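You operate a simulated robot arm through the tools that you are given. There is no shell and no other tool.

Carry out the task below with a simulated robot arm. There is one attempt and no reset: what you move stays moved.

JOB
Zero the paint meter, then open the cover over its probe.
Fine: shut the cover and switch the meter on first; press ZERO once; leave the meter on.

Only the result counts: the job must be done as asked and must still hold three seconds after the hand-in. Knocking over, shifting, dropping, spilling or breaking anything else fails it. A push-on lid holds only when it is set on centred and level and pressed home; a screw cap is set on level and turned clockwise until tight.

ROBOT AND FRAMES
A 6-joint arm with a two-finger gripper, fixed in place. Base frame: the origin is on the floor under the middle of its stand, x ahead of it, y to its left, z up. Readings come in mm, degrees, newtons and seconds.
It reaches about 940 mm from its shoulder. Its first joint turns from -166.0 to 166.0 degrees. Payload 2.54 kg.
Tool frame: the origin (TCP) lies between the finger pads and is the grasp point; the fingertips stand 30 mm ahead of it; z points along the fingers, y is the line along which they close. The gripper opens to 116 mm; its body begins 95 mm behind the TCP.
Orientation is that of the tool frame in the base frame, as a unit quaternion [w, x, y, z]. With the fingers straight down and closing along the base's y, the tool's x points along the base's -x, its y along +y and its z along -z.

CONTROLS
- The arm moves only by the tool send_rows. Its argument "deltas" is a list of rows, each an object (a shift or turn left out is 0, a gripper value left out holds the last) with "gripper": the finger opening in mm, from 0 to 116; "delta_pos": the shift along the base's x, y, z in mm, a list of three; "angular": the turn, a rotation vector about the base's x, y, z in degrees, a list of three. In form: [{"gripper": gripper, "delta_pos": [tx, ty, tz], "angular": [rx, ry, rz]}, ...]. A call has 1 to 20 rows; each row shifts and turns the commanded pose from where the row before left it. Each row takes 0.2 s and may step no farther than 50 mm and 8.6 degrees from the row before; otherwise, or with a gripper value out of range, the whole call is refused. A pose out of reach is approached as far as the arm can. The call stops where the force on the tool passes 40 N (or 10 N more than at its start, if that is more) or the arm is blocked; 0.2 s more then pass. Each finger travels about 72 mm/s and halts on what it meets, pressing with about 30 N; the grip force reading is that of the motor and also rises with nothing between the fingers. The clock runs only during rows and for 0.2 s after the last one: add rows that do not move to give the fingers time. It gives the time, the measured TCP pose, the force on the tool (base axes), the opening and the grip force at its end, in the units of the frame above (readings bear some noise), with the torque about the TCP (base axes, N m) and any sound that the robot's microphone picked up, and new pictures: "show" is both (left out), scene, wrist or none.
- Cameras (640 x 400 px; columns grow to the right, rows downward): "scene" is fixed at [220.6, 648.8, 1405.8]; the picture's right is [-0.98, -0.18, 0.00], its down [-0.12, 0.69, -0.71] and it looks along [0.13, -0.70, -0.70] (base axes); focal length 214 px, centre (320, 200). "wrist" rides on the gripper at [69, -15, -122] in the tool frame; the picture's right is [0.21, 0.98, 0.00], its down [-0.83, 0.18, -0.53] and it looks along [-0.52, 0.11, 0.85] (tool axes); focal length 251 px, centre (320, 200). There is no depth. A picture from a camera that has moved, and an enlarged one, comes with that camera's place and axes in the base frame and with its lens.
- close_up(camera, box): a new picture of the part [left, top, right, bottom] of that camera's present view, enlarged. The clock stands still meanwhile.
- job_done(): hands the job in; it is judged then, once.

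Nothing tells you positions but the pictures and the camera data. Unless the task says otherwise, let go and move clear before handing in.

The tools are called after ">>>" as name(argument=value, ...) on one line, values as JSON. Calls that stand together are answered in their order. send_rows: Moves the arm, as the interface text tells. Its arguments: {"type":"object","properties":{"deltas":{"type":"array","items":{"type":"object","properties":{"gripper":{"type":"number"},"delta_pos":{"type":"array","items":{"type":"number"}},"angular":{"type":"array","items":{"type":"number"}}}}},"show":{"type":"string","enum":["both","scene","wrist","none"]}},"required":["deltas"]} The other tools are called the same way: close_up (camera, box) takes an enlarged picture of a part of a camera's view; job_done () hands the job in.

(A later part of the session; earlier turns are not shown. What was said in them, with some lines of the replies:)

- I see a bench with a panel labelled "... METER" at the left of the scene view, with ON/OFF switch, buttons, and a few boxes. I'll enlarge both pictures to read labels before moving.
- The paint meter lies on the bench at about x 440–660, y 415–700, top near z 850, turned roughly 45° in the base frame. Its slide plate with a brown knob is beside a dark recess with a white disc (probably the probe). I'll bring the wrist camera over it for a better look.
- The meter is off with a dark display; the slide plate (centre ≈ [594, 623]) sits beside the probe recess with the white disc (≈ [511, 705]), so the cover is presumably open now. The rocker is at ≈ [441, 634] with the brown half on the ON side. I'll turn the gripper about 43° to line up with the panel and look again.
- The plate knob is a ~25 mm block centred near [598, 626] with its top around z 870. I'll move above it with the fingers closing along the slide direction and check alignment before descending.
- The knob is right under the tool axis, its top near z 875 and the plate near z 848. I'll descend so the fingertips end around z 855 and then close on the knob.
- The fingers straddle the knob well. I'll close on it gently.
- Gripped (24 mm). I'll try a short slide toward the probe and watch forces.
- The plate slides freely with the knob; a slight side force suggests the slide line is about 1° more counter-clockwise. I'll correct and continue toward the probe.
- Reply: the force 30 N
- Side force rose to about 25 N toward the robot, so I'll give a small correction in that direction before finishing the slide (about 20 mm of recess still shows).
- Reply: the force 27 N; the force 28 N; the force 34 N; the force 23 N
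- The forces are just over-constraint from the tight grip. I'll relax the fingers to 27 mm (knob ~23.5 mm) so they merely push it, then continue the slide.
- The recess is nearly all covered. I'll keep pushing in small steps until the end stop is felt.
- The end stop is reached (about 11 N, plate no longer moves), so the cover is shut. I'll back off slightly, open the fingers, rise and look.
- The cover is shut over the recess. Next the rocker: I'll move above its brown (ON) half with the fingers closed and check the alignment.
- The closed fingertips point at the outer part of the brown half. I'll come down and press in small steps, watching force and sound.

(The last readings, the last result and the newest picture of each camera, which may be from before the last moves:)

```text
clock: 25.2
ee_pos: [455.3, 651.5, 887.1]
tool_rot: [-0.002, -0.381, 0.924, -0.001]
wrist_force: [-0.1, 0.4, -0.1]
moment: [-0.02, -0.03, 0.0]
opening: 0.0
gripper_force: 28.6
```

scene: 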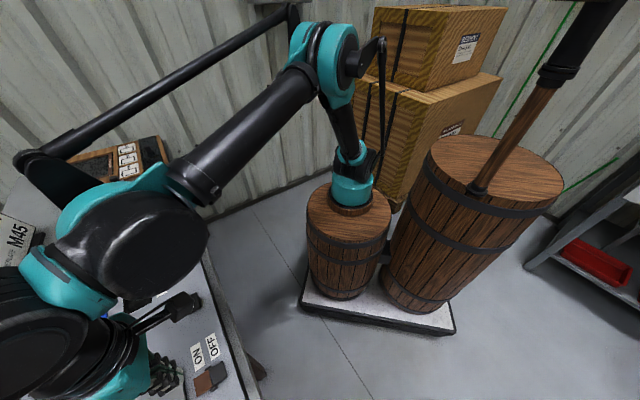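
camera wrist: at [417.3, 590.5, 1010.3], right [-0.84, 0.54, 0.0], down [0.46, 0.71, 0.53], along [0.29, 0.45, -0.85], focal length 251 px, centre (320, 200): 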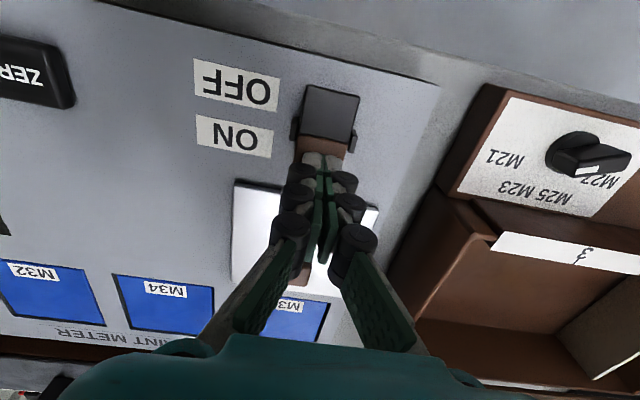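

The rocker has tilted: the black half now stands up and there's no residual force. I'll rise and check that it stays and that the meter's display lights.

>>> send_rows(deltas=[{"delta_pos": [0, 0, 20]}, {"delta_pos": [0, 0, 30]}, {"delta_pos": [0, 0, 30]}, {"delta_pos": [10, -15, 20]}, {"delta_pos": [20, -25, 0]}, {"delta_pos": [20, -25, 0]}, {"delta_pos": [20, -25, 0]}, {}])

>>> close_up(camera="wrist", box=[60, 0, 460, 250])

>>> close_up(camera="scene", box=[0, 200, 270, 400])

```text
clock: 27.0
ee_pos: [526.7, 561.0, 984.2]
tool_rot: [-0.001, -0.381, 0.925, 0.0]
wrist_force: [-1.3, 0.1, -0.6]
moment: [0.0, 0.02, 0.0]
opening: 0.0
gripper_force: 28.2
camera wrist: at [488.9, 501.3, 1107.1], right [-0.84, 0.54, 0.0], down [0.46, 0.71, 0.53], along [0.29, 0.45, -0.85], focal length 251 px, centre (320, 200)
```

scene: 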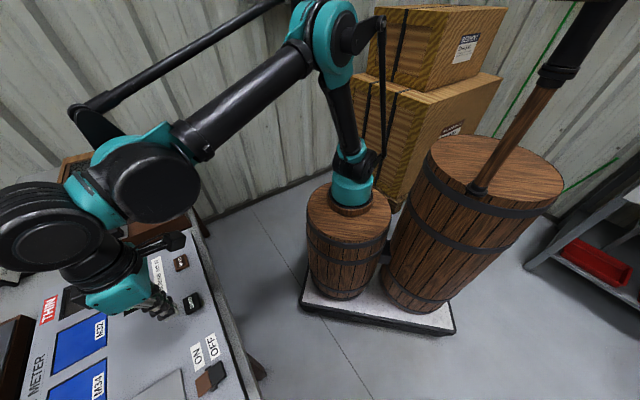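
wrist: 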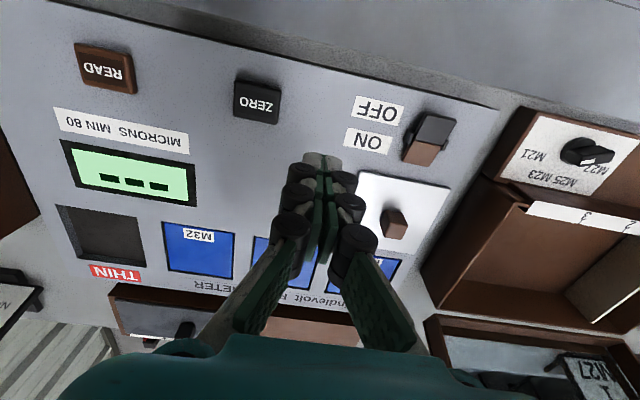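

```text
1.60 times, centred on (260, 125) of wrist
camera zoom: at [488.9, 501.3, 1107.1], right [-0.84, 0.54, 0.0], down [0.46, 0.71, 0.53], along [0.29, 0.45, -0.85], focal length 402 px, centre (416, 320)
```

zoom: 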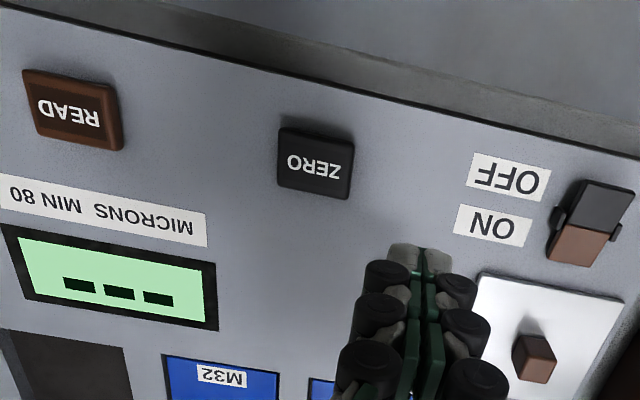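

```text
2.00 times, centred on (135, 300) of scene
camera zoom: at [220.6, 648.8, 1405.8], right [-0.98, -0.18, 0.0], down [-0.12, 0.69, -0.71], along [0.13, -0.7, -0.7], focal length 429 px, centre (690, 0)
```

zoom: 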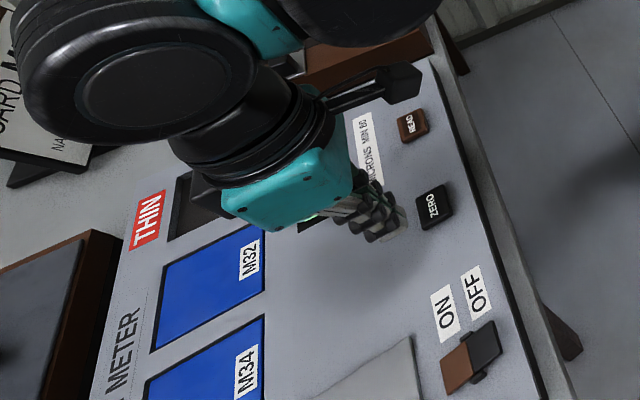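

The display is lit showing "- - -", so the meter is on with the cover shut. ZERO is near [565, 509]; I'll move above it and verify.

>>> send_rows(deltas=[{"delta_pos": [13, -17, 0]}, {"delta_pos": [13, -17, 0]}, {"delta_pos": [12.5, -17.3, 0]}, {"delta_pos": [0, 0, -25]}, {}], show="wrist")

>>> close_up(camera="wrist", box=[240, 60, 400, 190])

```text
clock: 28.2
ee_pos: [566.9, 507.4, 961.0]
tool_rot: [-0.001, -0.381, 0.924, 0.0]
wrist_force: [-0.8, 0.1, 0.2]
moment: [0.0, 0.03, 0.04]
opening: 0.1
gripper_force: 28.3
camera wrist: at [528.3, 448.3, 1083.0], right [-0.84, 0.54, 0.0], down [0.46, 0.71, 0.53], along [0.29, 0.45, -0.85], focal length 251 px, centre (320, 200)
```

wrist: 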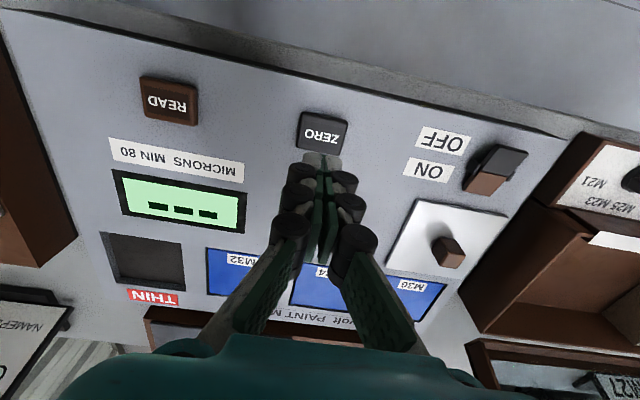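

```text
3.08 times, centred on (320, 125) of wrist
camera zoom: at [528.3, 448.3, 1083.0], right [-0.84, 0.54, 0.0], down [0.46, 0.71, 0.53], along [0.29, 0.45, -0.85], focal length 774 px, centre (320, 431)
```

zoom: 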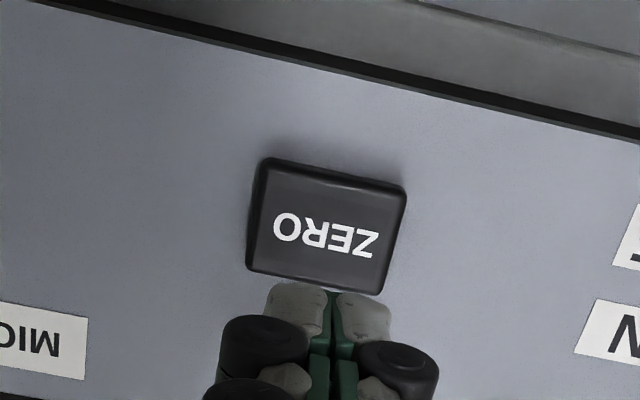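

Aligned over ZERO within ~2 mm. I'll descend and press in small steps, watching the display, force and sound so that it's pressed just once.

>>> send_rows(deltas=[{"delta_pos": [0, 0, -25]}, {"delta_pos": [0, 0, -20]}, {"delta_pos": [0, 0, -15]}, {"delta_pos": [0, 0, -7]}, {}], show="wrist")

```text
clock: 29.4
ee_pos: [566.6, 507.9, 896.4]
tool_rot: [-0.001, -0.381, 0.925, 0.0]
wrist_force: [-0.1, -0.7, 0.3]
moment: [-0.01, 0.0, 0.02]
opening: 0.1
gripper_force: 28.8
camera wrist: at [528.5, 448.0, 1017.5], right [-0.84, 0.54, 0.0], down [0.46, 0.71, 0.53], along [0.29, 0.45, -0.85], focal length 251 px, centre (320, 200)
```

wrist: 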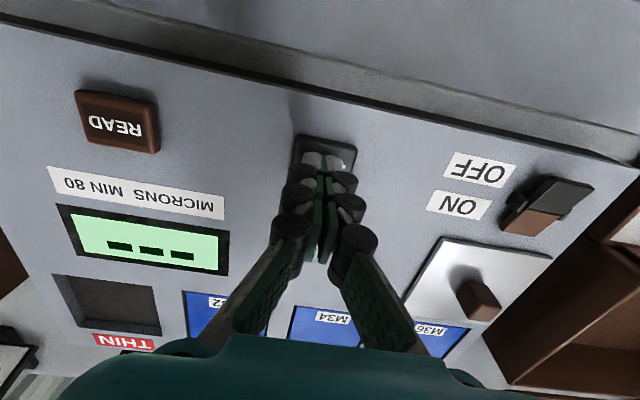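

>>> send_rows(deltas=[{"delta_pos": [0, 0, -2]}, {"delta_pos": [0, 0, -2]}, {"delta_pos": [0, 0, -2]}, {}], show="wrist")

```text
clock: 30.4
ee_pos: [565.9, 508.3, 889.9]
tool_rot: [-0.001, -0.381, 0.925, -0.001]
wrist_force: [-1.3, 0.2, -0.5]
moment: [0.01, 0.03, 0.0]
opening: 0.0
gripper_force: 28.7
camera wrist: at [527.4, 448.5, 1011.4], right [-0.84, 0.54, 0.0], down [0.46, 0.71, 0.53], along [0.29, 0.45, -0.85], focal length 251 px, centre (320, 200)
```

wrist: 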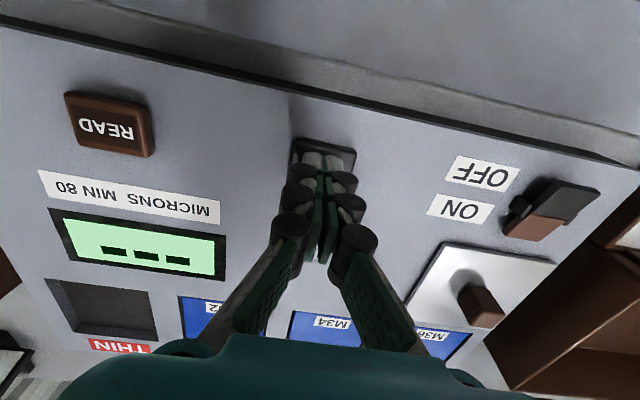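

>>> send_rows(deltas=[{"delta_pos": [0, 0, -1.5]}, {"delta_pos": [0, 0, -1.5]}, {}], show="wrist")

```text
clock: 31.2
ee_pos: [566.2, 506.7, 886.3]
tool_rot: [-0.001, -0.381, 0.924, 0.0]
wrist_force: [-1.0, -0.1, 0.9]
moment: [0.02, -0.03, -0.01]
opening: 0.0
gripper_force: 28.7
camera wrist: at [527.5, 448.7, 1007.7], right [-0.84, 0.54, 0.0], down [0.46, 0.71, 0.53], along [0.29, 0.45, -0.85], focal length 251 px, centre (320, 200)
```

wrist: 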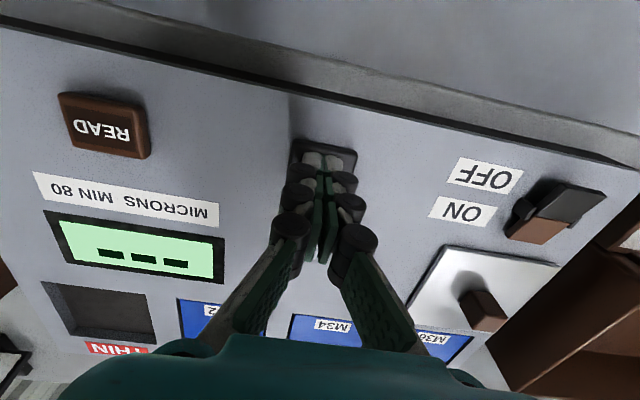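

>>> send_rows(deltas=[{"delta_pos": [0, 0, -1.5]}, {"delta_pos": [0, 0, -1.5]}, {}], show="wrist")

```text
clock: 32.0
ee_pos: [566.6, 508.1, 882.3]
tool_rot: [-0.001, -0.381, 0.924, -0.001]
wrist_force: [0.4, 0.4, -0.6]
moment: [-0.01, -0.02, -0.02]
opening: 6.1
gripper_force: 28.2
camera wrist: at [527.7, 448.9, 1004.7], right [-0.84, 0.54, 0.0], down [0.46, 0.71, 0.53], along [0.29, 0.45, -0.85], focal length 251 px, centre (320, 200)
```

wrist: 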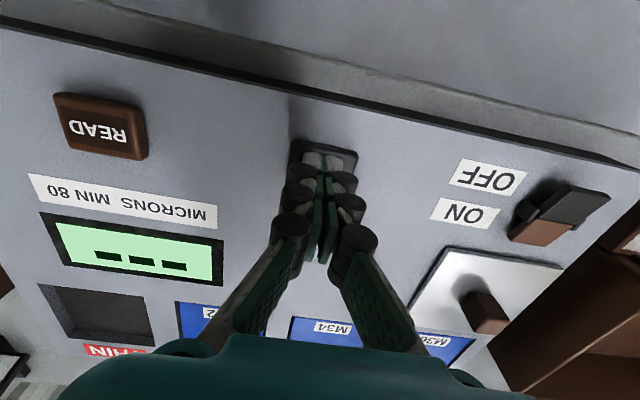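

>>> send_rows(deltas=[{"delta_pos": [0, 0, -1]}, {"delta_pos": [0, 0, -1]}, {}], show="wrist")

```text
clock: 32.8
ee_pos: [565.0, 507.9, 881.3]
tool_rot: [-0.001, -0.382, 0.924, 0.0]
wrist_force: [-0.5, 0.5, 2.5]
moment: [0.05, 0.05, -0.02]
opening: 5.9
gripper_force: 28.1
camera wrist: at [527.8, 448.4, 1002.7], right [-0.84, 0.54, 0.0], down [0.46, 0.71, 0.53], along [0.29, 0.45, -0.85], focal length 251 px, centre (320, 200)
```

wrist: 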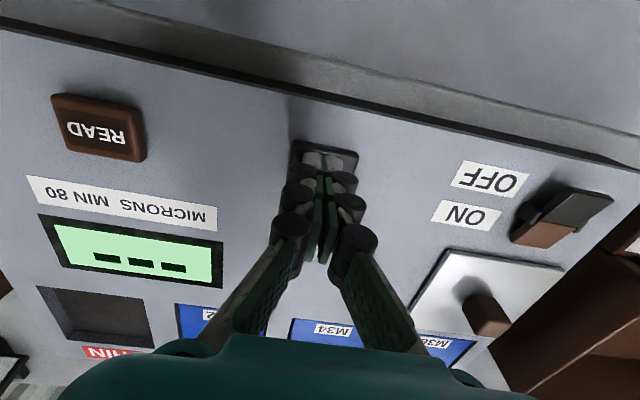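

Contact with the button (2.5 N). Pressing on a little further.

>>> send_rows(deltas=[{"delta_pos": [0, 0, -1]}, {"delta_pos": [0, 0, -1]}, {}], show="wrist")

```text
clock: 33.6
ee_pos: [565.9, 508.7, 878.9]
tool_rot: [0.0, -0.38, 0.925, 0.0]
wrist_force: [0.4, -0.3, 2.6]
moment: [-0.01, 0.02, 0.03]
opening: 6.3
gripper_force: 28.7
heard: click
camera wrist: at [527.1, 448.8, 1001.2], right [-0.84, 0.54, 0.0], down [0.46, 0.71, 0.53], along [0.29, 0.45, -0.85], focal length 251 px, centre (320, 200)
```

wrist: 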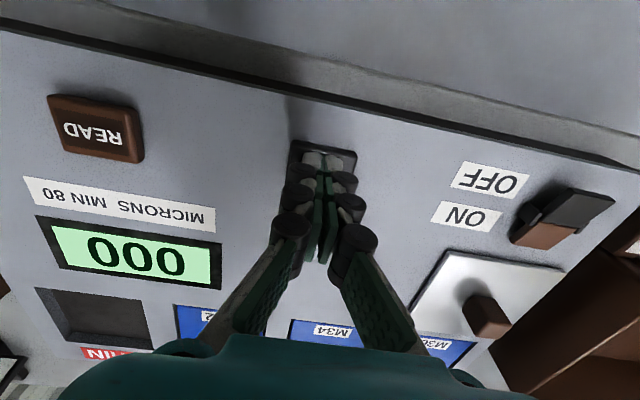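

A click was heard and the display shows 000 — zeroed. I'll lift straight off the button and then go back above the cover knob.

>>> send_rows(deltas=[{"delta_pos": [0, 0, 15]}, {"delta_pos": [0, 0, 30]}, {"delta_pos": [0, 0, 30]}, {"delta_pos": [0, 0, 25]}, {}], show="wrist")

```text
clock: 34.8
ee_pos: [565.1, 509.5, 979.0]
tool_rot: [-0.001, -0.381, 0.924, 0.0]
wrist_force: [0.3, 0.4, 0.6]
moment: [0.02, 0.01, -0.02]
opening: 0.0
gripper_force: 28.7
camera wrist: at [527.1, 450.7, 1100.3], right [-0.84, 0.54, 0.0], down [0.46, 0.71, 0.53], along [0.29, 0.45, -0.85], focal length 251 px, centre (320, 200)
```

wrist: 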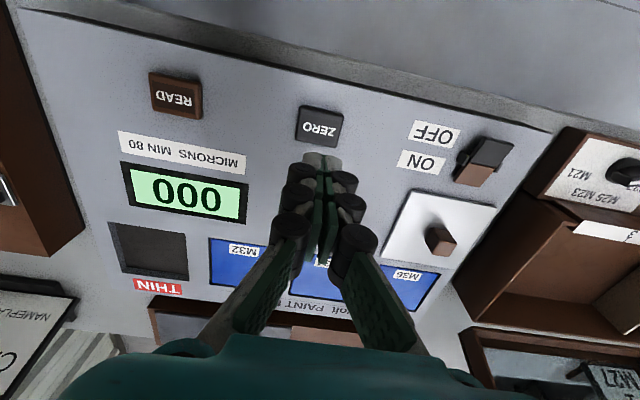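

Now back over the cover knob (≈ [515, 708]) with the fingers opened to 50 mm.

>>> send_rows(deltas=[{"delta_pos": [-10, 33, 2], "gripper": 50}, {"delta_pos": [-10, 33, 2]}, {"delta_pos": [-10, 33, 2]}, {"delta_pos": [-10, 33, 0]}, {"delta_pos": [-5, 33, 0]}, {"delta_pos": [-5, 33.5, 0]}, {}], show="wrist")

>>> close_up(camera="wrist", box=[220, 40, 460, 200])

```text
clock: 36.4
ee_pos: [515.1, 706.7, 987.3]
tool_rot: [-0.002, -0.381, 0.925, -0.001]
wrist_force: [-0.6, 0.2, 0.7]
moment: [-0.02, -0.01, -0.01]
opening: 49.9
gripper_force: 0.1
camera wrist: at [476.5, 646.8, 1108.6], right [-0.84, 0.54, 0.0], down [0.46, 0.71, 0.53], along [0.29, 0.45, -0.85], focal length 251 px, centre (320, 200)
```

wrist: 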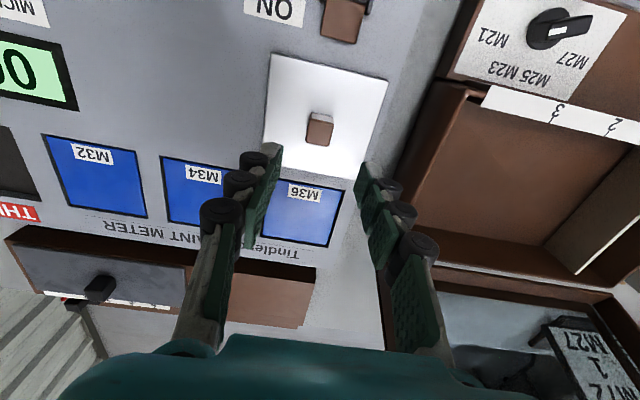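

```text
2.50 times, centred on (340, 120) of wrist
camera zoom: at [476.5, 646.8, 1108.6], right [-0.84, 0.54, 0.0], down [0.46, 0.71, 0.53], along [0.29, 0.45, -0.85], focal length 629 px, centre (270, 400)
```

zoom: 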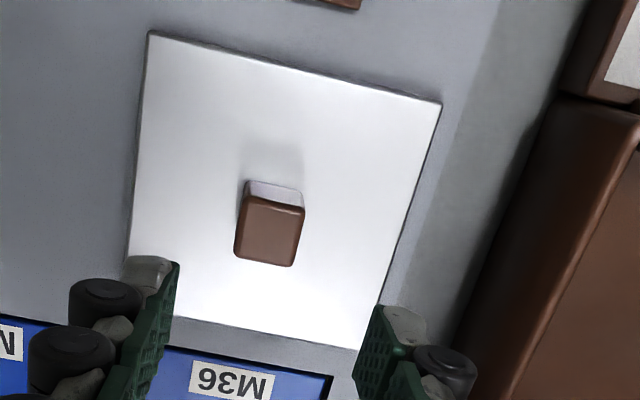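

The knob is centred between the fingers. Descending, then I'll loosely enclose it and push the cover back toward its open end.

>>> send_rows(deltas=[{"delta_pos": [0, 0, -25]}, {"delta_pos": [0, 0, -25]}, {"delta_pos": [0, 0, -25]}, {"delta_pos": [0, 0, -20]}, {"delta_pos": [0, 0, -7]}, {"gripper": 29}, {}, {}], show="wrist")

```text
clock: 38.2
ee_pos: [513.8, 704.2, 883.0]
tool_rot: [0.0, -0.382, 0.924, -0.001]
wrist_force: [0.2, 0.8, 0.2]
moment: [0.0, -0.01, -0.01]
opening: 29.1
gripper_force: 0.1
camera wrist: at [475.5, 646.5, 1004.2], right [-0.84, 0.54, 0.0], down [0.46, 0.71, 0.53], along [0.29, 0.45, -0.85], focal length 251 px, centre (320, 200)
```

wrist: 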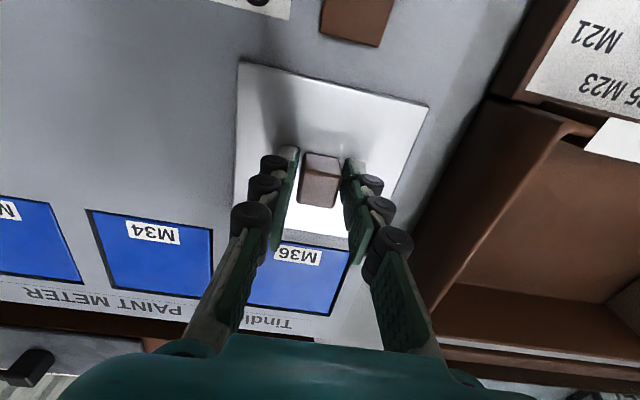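

>>> send_rows(deltas=[{"delta_pos": [5.6, -5.7, 0]}, {"delta_pos": [5.6, -5.7, 0]}, {"delta_pos": [5.6, -5.7, 0]}, {"delta_pos": [5.6, -5.7, 0]}, {"delta_pos": [5.6, -5.7, 0]}, {"delta_pos": [5.6, -5.7, 0]}, {}], show="wrist")

```text
clock: 39.8
ee_pos: [550.2, 671.7, 884.4]
tool_rot: [-0.001, -0.381, 0.925, 0.0]
wrist_force: [-0.2, 0.4, -0.3]
moment: [0.01, 0.04, 0.02]
opening: 29.8
gripper_force: 0.5
camera wrist: at [510.9, 612.1, 1005.9], right [-0.84, 0.54, 0.0], down [0.46, 0.71, 0.53], along [0.29, 0.45, -0.85], focal length 251 px, centre (320, 200)
```

wrist: 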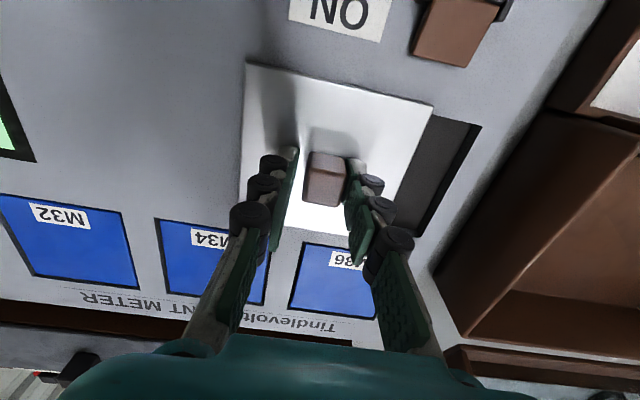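

The cover is opening smoothly. Continuing toward the open stop.

>>> send_rows(deltas=[{"delta_pos": [5.6, -5.7, 0]}, {"delta_pos": [5.6, -5.7, 0]}, {"delta_pos": [5.6, -5.7, 0]}, {"delta_pos": [5.6, -5.7, 0]}, {"delta_pos": [5.6, -5.7, 0]}, {"delta_pos": [5.6, -5.7, 0]}, {}], show="wrist")

```text
clock: 41.4
ee_pos: [583.1, 636.6, 882.9]
tool_rot: [0.0, -0.381, 0.925, 0.0]
wrist_force: [-0.7, 0.5, -0.4]
moment: [0.0, -0.01, 0.02]
opening: 29.8
gripper_force: 0.2
camera wrist: at [544.5, 578.4, 1004.8], right [-0.84, 0.54, 0.0], down [0.46, 0.71, 0.53], along [0.29, 0.45, -0.85], focal length 251 px, centre (320, 200)
```

wrist: 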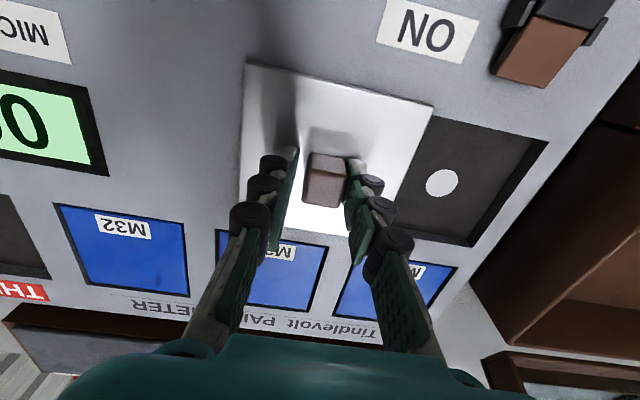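

>>> send_rows(deltas=[{"delta_pos": [4.2, -4.3, 0]}, {"delta_pos": [4.2, -4.3, 0]}, {"delta_pos": [3.5, -3.6, 0]}, {"delta_pos": [2.1, -2.15, 0]}, {"delta_pos": [1.4, -1.43, 0]}, {}], show="wrist")

```text
clock: 42.8
ee_pos: [597.6, 622.8, 883.1]
tool_rot: [-0.001, -0.381, 0.924, -0.001]
wrist_force: [-1.8, 1.5, 1.0]
moment: [0.05, 0.01, 0.03]
opening: 29.8
gripper_force: 0.8
camera wrist: at [559.8, 563.6, 1004.6], right [-0.84, 0.54, 0.0], down [0.46, 0.71, 0.53], along [0.29, 0.45, -0.85], focal length 251 px, centre (320, 200)
```

wrist: 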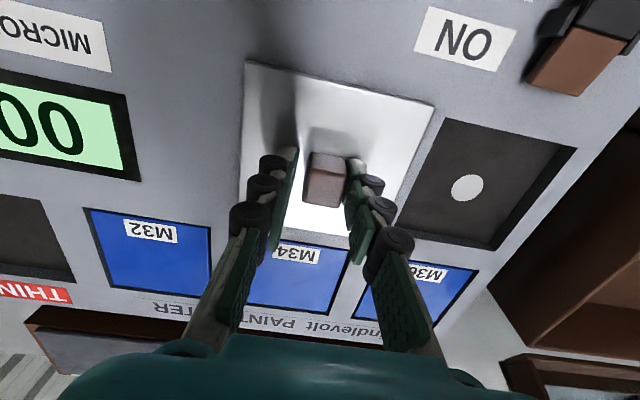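

>>> send_rows(deltas=[{"delta_pos": [1.4, -1.43, 0]}, {"delta_pos": [1.4, -1.43, 0]}, {}], show="wrist")

```text
clock: 43.6
ee_pos: [600.4, 620.3, 883.4]
tool_rot: [-0.001, -0.381, 0.925, 0.0]
wrist_force: [-0.9, 1.1, -0.7]
moment: [0.01, 0.01, -0.01]
opening: 30.0
gripper_force: 0.9
camera wrist: at [562.1, 561.1, 1004.8], right [-0.84, 0.54, 0.0], down [0.46, 0.71, 0.53], along [0.29, 0.45, -0.85], focal length 251 px, centre (320, 200)
```

wrist: 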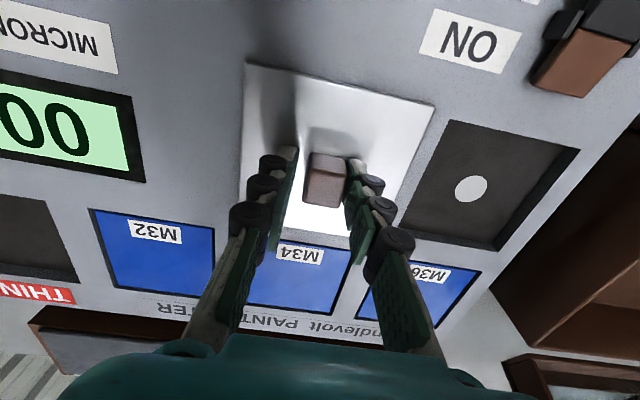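

>>> send_rows(deltas=[{"delta_pos": [1.4, -1.43, 0]}, {"delta_pos": [1.4, -1.43, 0]}, {}], show="wrist")

```text
clock: 44.4
ee_pos: [602.6, 617.5, 883.6]
tool_rot: [-0.001, -0.381, 0.925, 0.0]
wrist_force: [-7.7, 10.7, -4.0]
moment: [0.23, 0.18, 0.06]
opening: 37.3
gripper_force: 6.8
camera wrist: at [564.4, 557.9, 1005.4], right [-0.84, 0.54, 0.0], down [0.46, 0.71, 0.53], along [0.29, 0.45, -0.85], focal length 251 px, centre (320, 200)
```

wrist: 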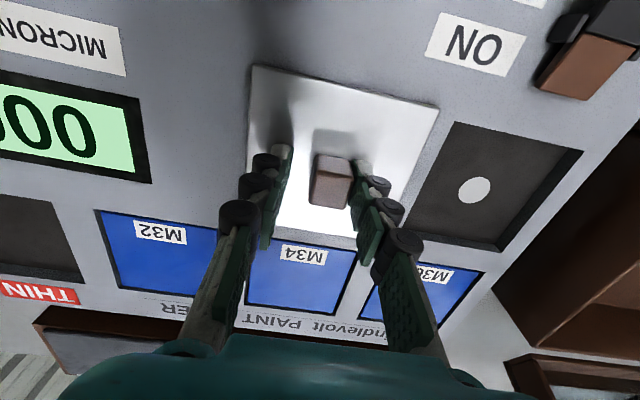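

The open stop is reached (about 13 N) and the probe is fully exposed. I'll back off slightly, open the fingers and retreat upward, then check the final state.

>>> send_rows(deltas=[{"delta_pos": [-3, 3.06, 0], "gripper": 55}, {}, {"delta_pos": [0, 0, 20]}, {"delta_pos": [0, 0, 30]}, {"delta_pos": [0, 0, 40]}, {"delta_pos": [0, 0, 40]}, {"delta_pos": [-25, -25, 30]}, {"delta_pos": [-30, -25, 20]}, {"delta_pos": [-30, -25, 20]}, {}])

>>> close_up(camera="wrist", box=[60, 0, 460, 250])

```text
clock: 46.6
ee_pos: [516.6, 548.0, 1085.1]
tool_rot: [0.0, -0.381, 0.925, 0.0]
wrist_force: [0.7, 0.1, -0.3]
moment: [-0.02, 0.01, -0.02]
opening: 55.2
gripper_force: 0.1
camera wrist: at [477.9, 488.1, 1205.8], right [-0.84, 0.54, 0.0], down [0.46, 0.71, 0.53], along [0.29, 0.45, -0.85], focal length 251 px, centre (320, 200)
```

scene: 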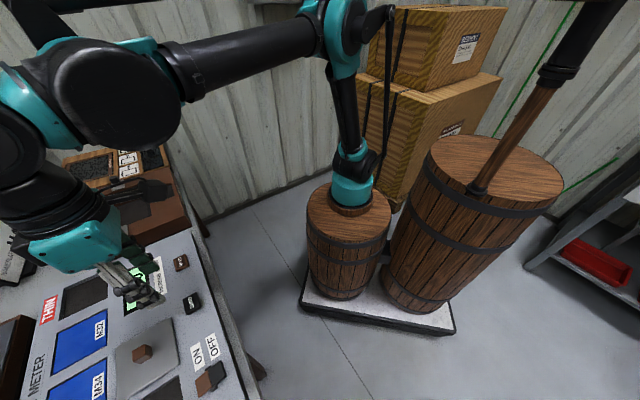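
wrist: 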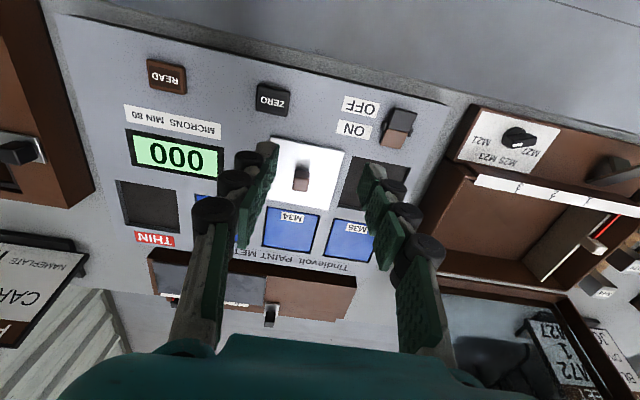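

```text
1.60 times, centred on (260, 125) of wrist
camera zoom: at [477.9, 488.1, 1205.8], right [-0.84, 0.54, 0.0], down [0.46, 0.71, 0.53], along [0.29, 0.45, -0.85], focal length 402 px, centre (416, 320)
```

zoom: 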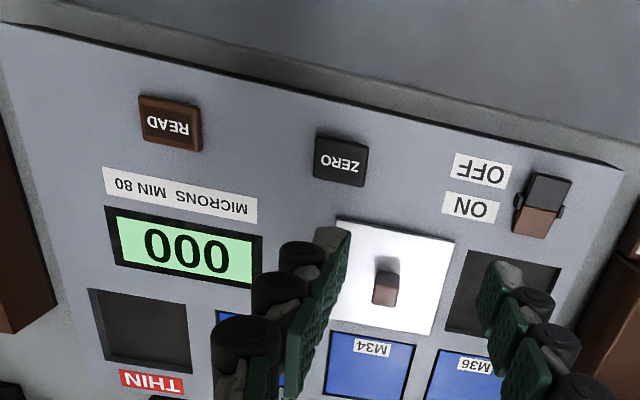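

The meter is on with its display at 000, the cover is back at its open stop with the probe recess exposed, and the arm is clear of everything. I'm handing in.

>>> job_done()

```text
The job is handed in.
```

The paint meter is zeroed and still switched on, and the cover over its probe is open.

- **Cover shut:** I slid the plate over the probe recess until it reached its end stop.
- **Meter on:** I pressed the ON side of the rocker, and the display lit up showing dashes.
- **ZERO:** I pressed it once. It clicked and the display changed to 000.
- **Cover open:** I slid the plate back to its open stop, leaving the probe exposed.

Before handing in, I let go and moved the arm clear. The final pictures showed the display still at 000, and I saw nothing else disturbed.
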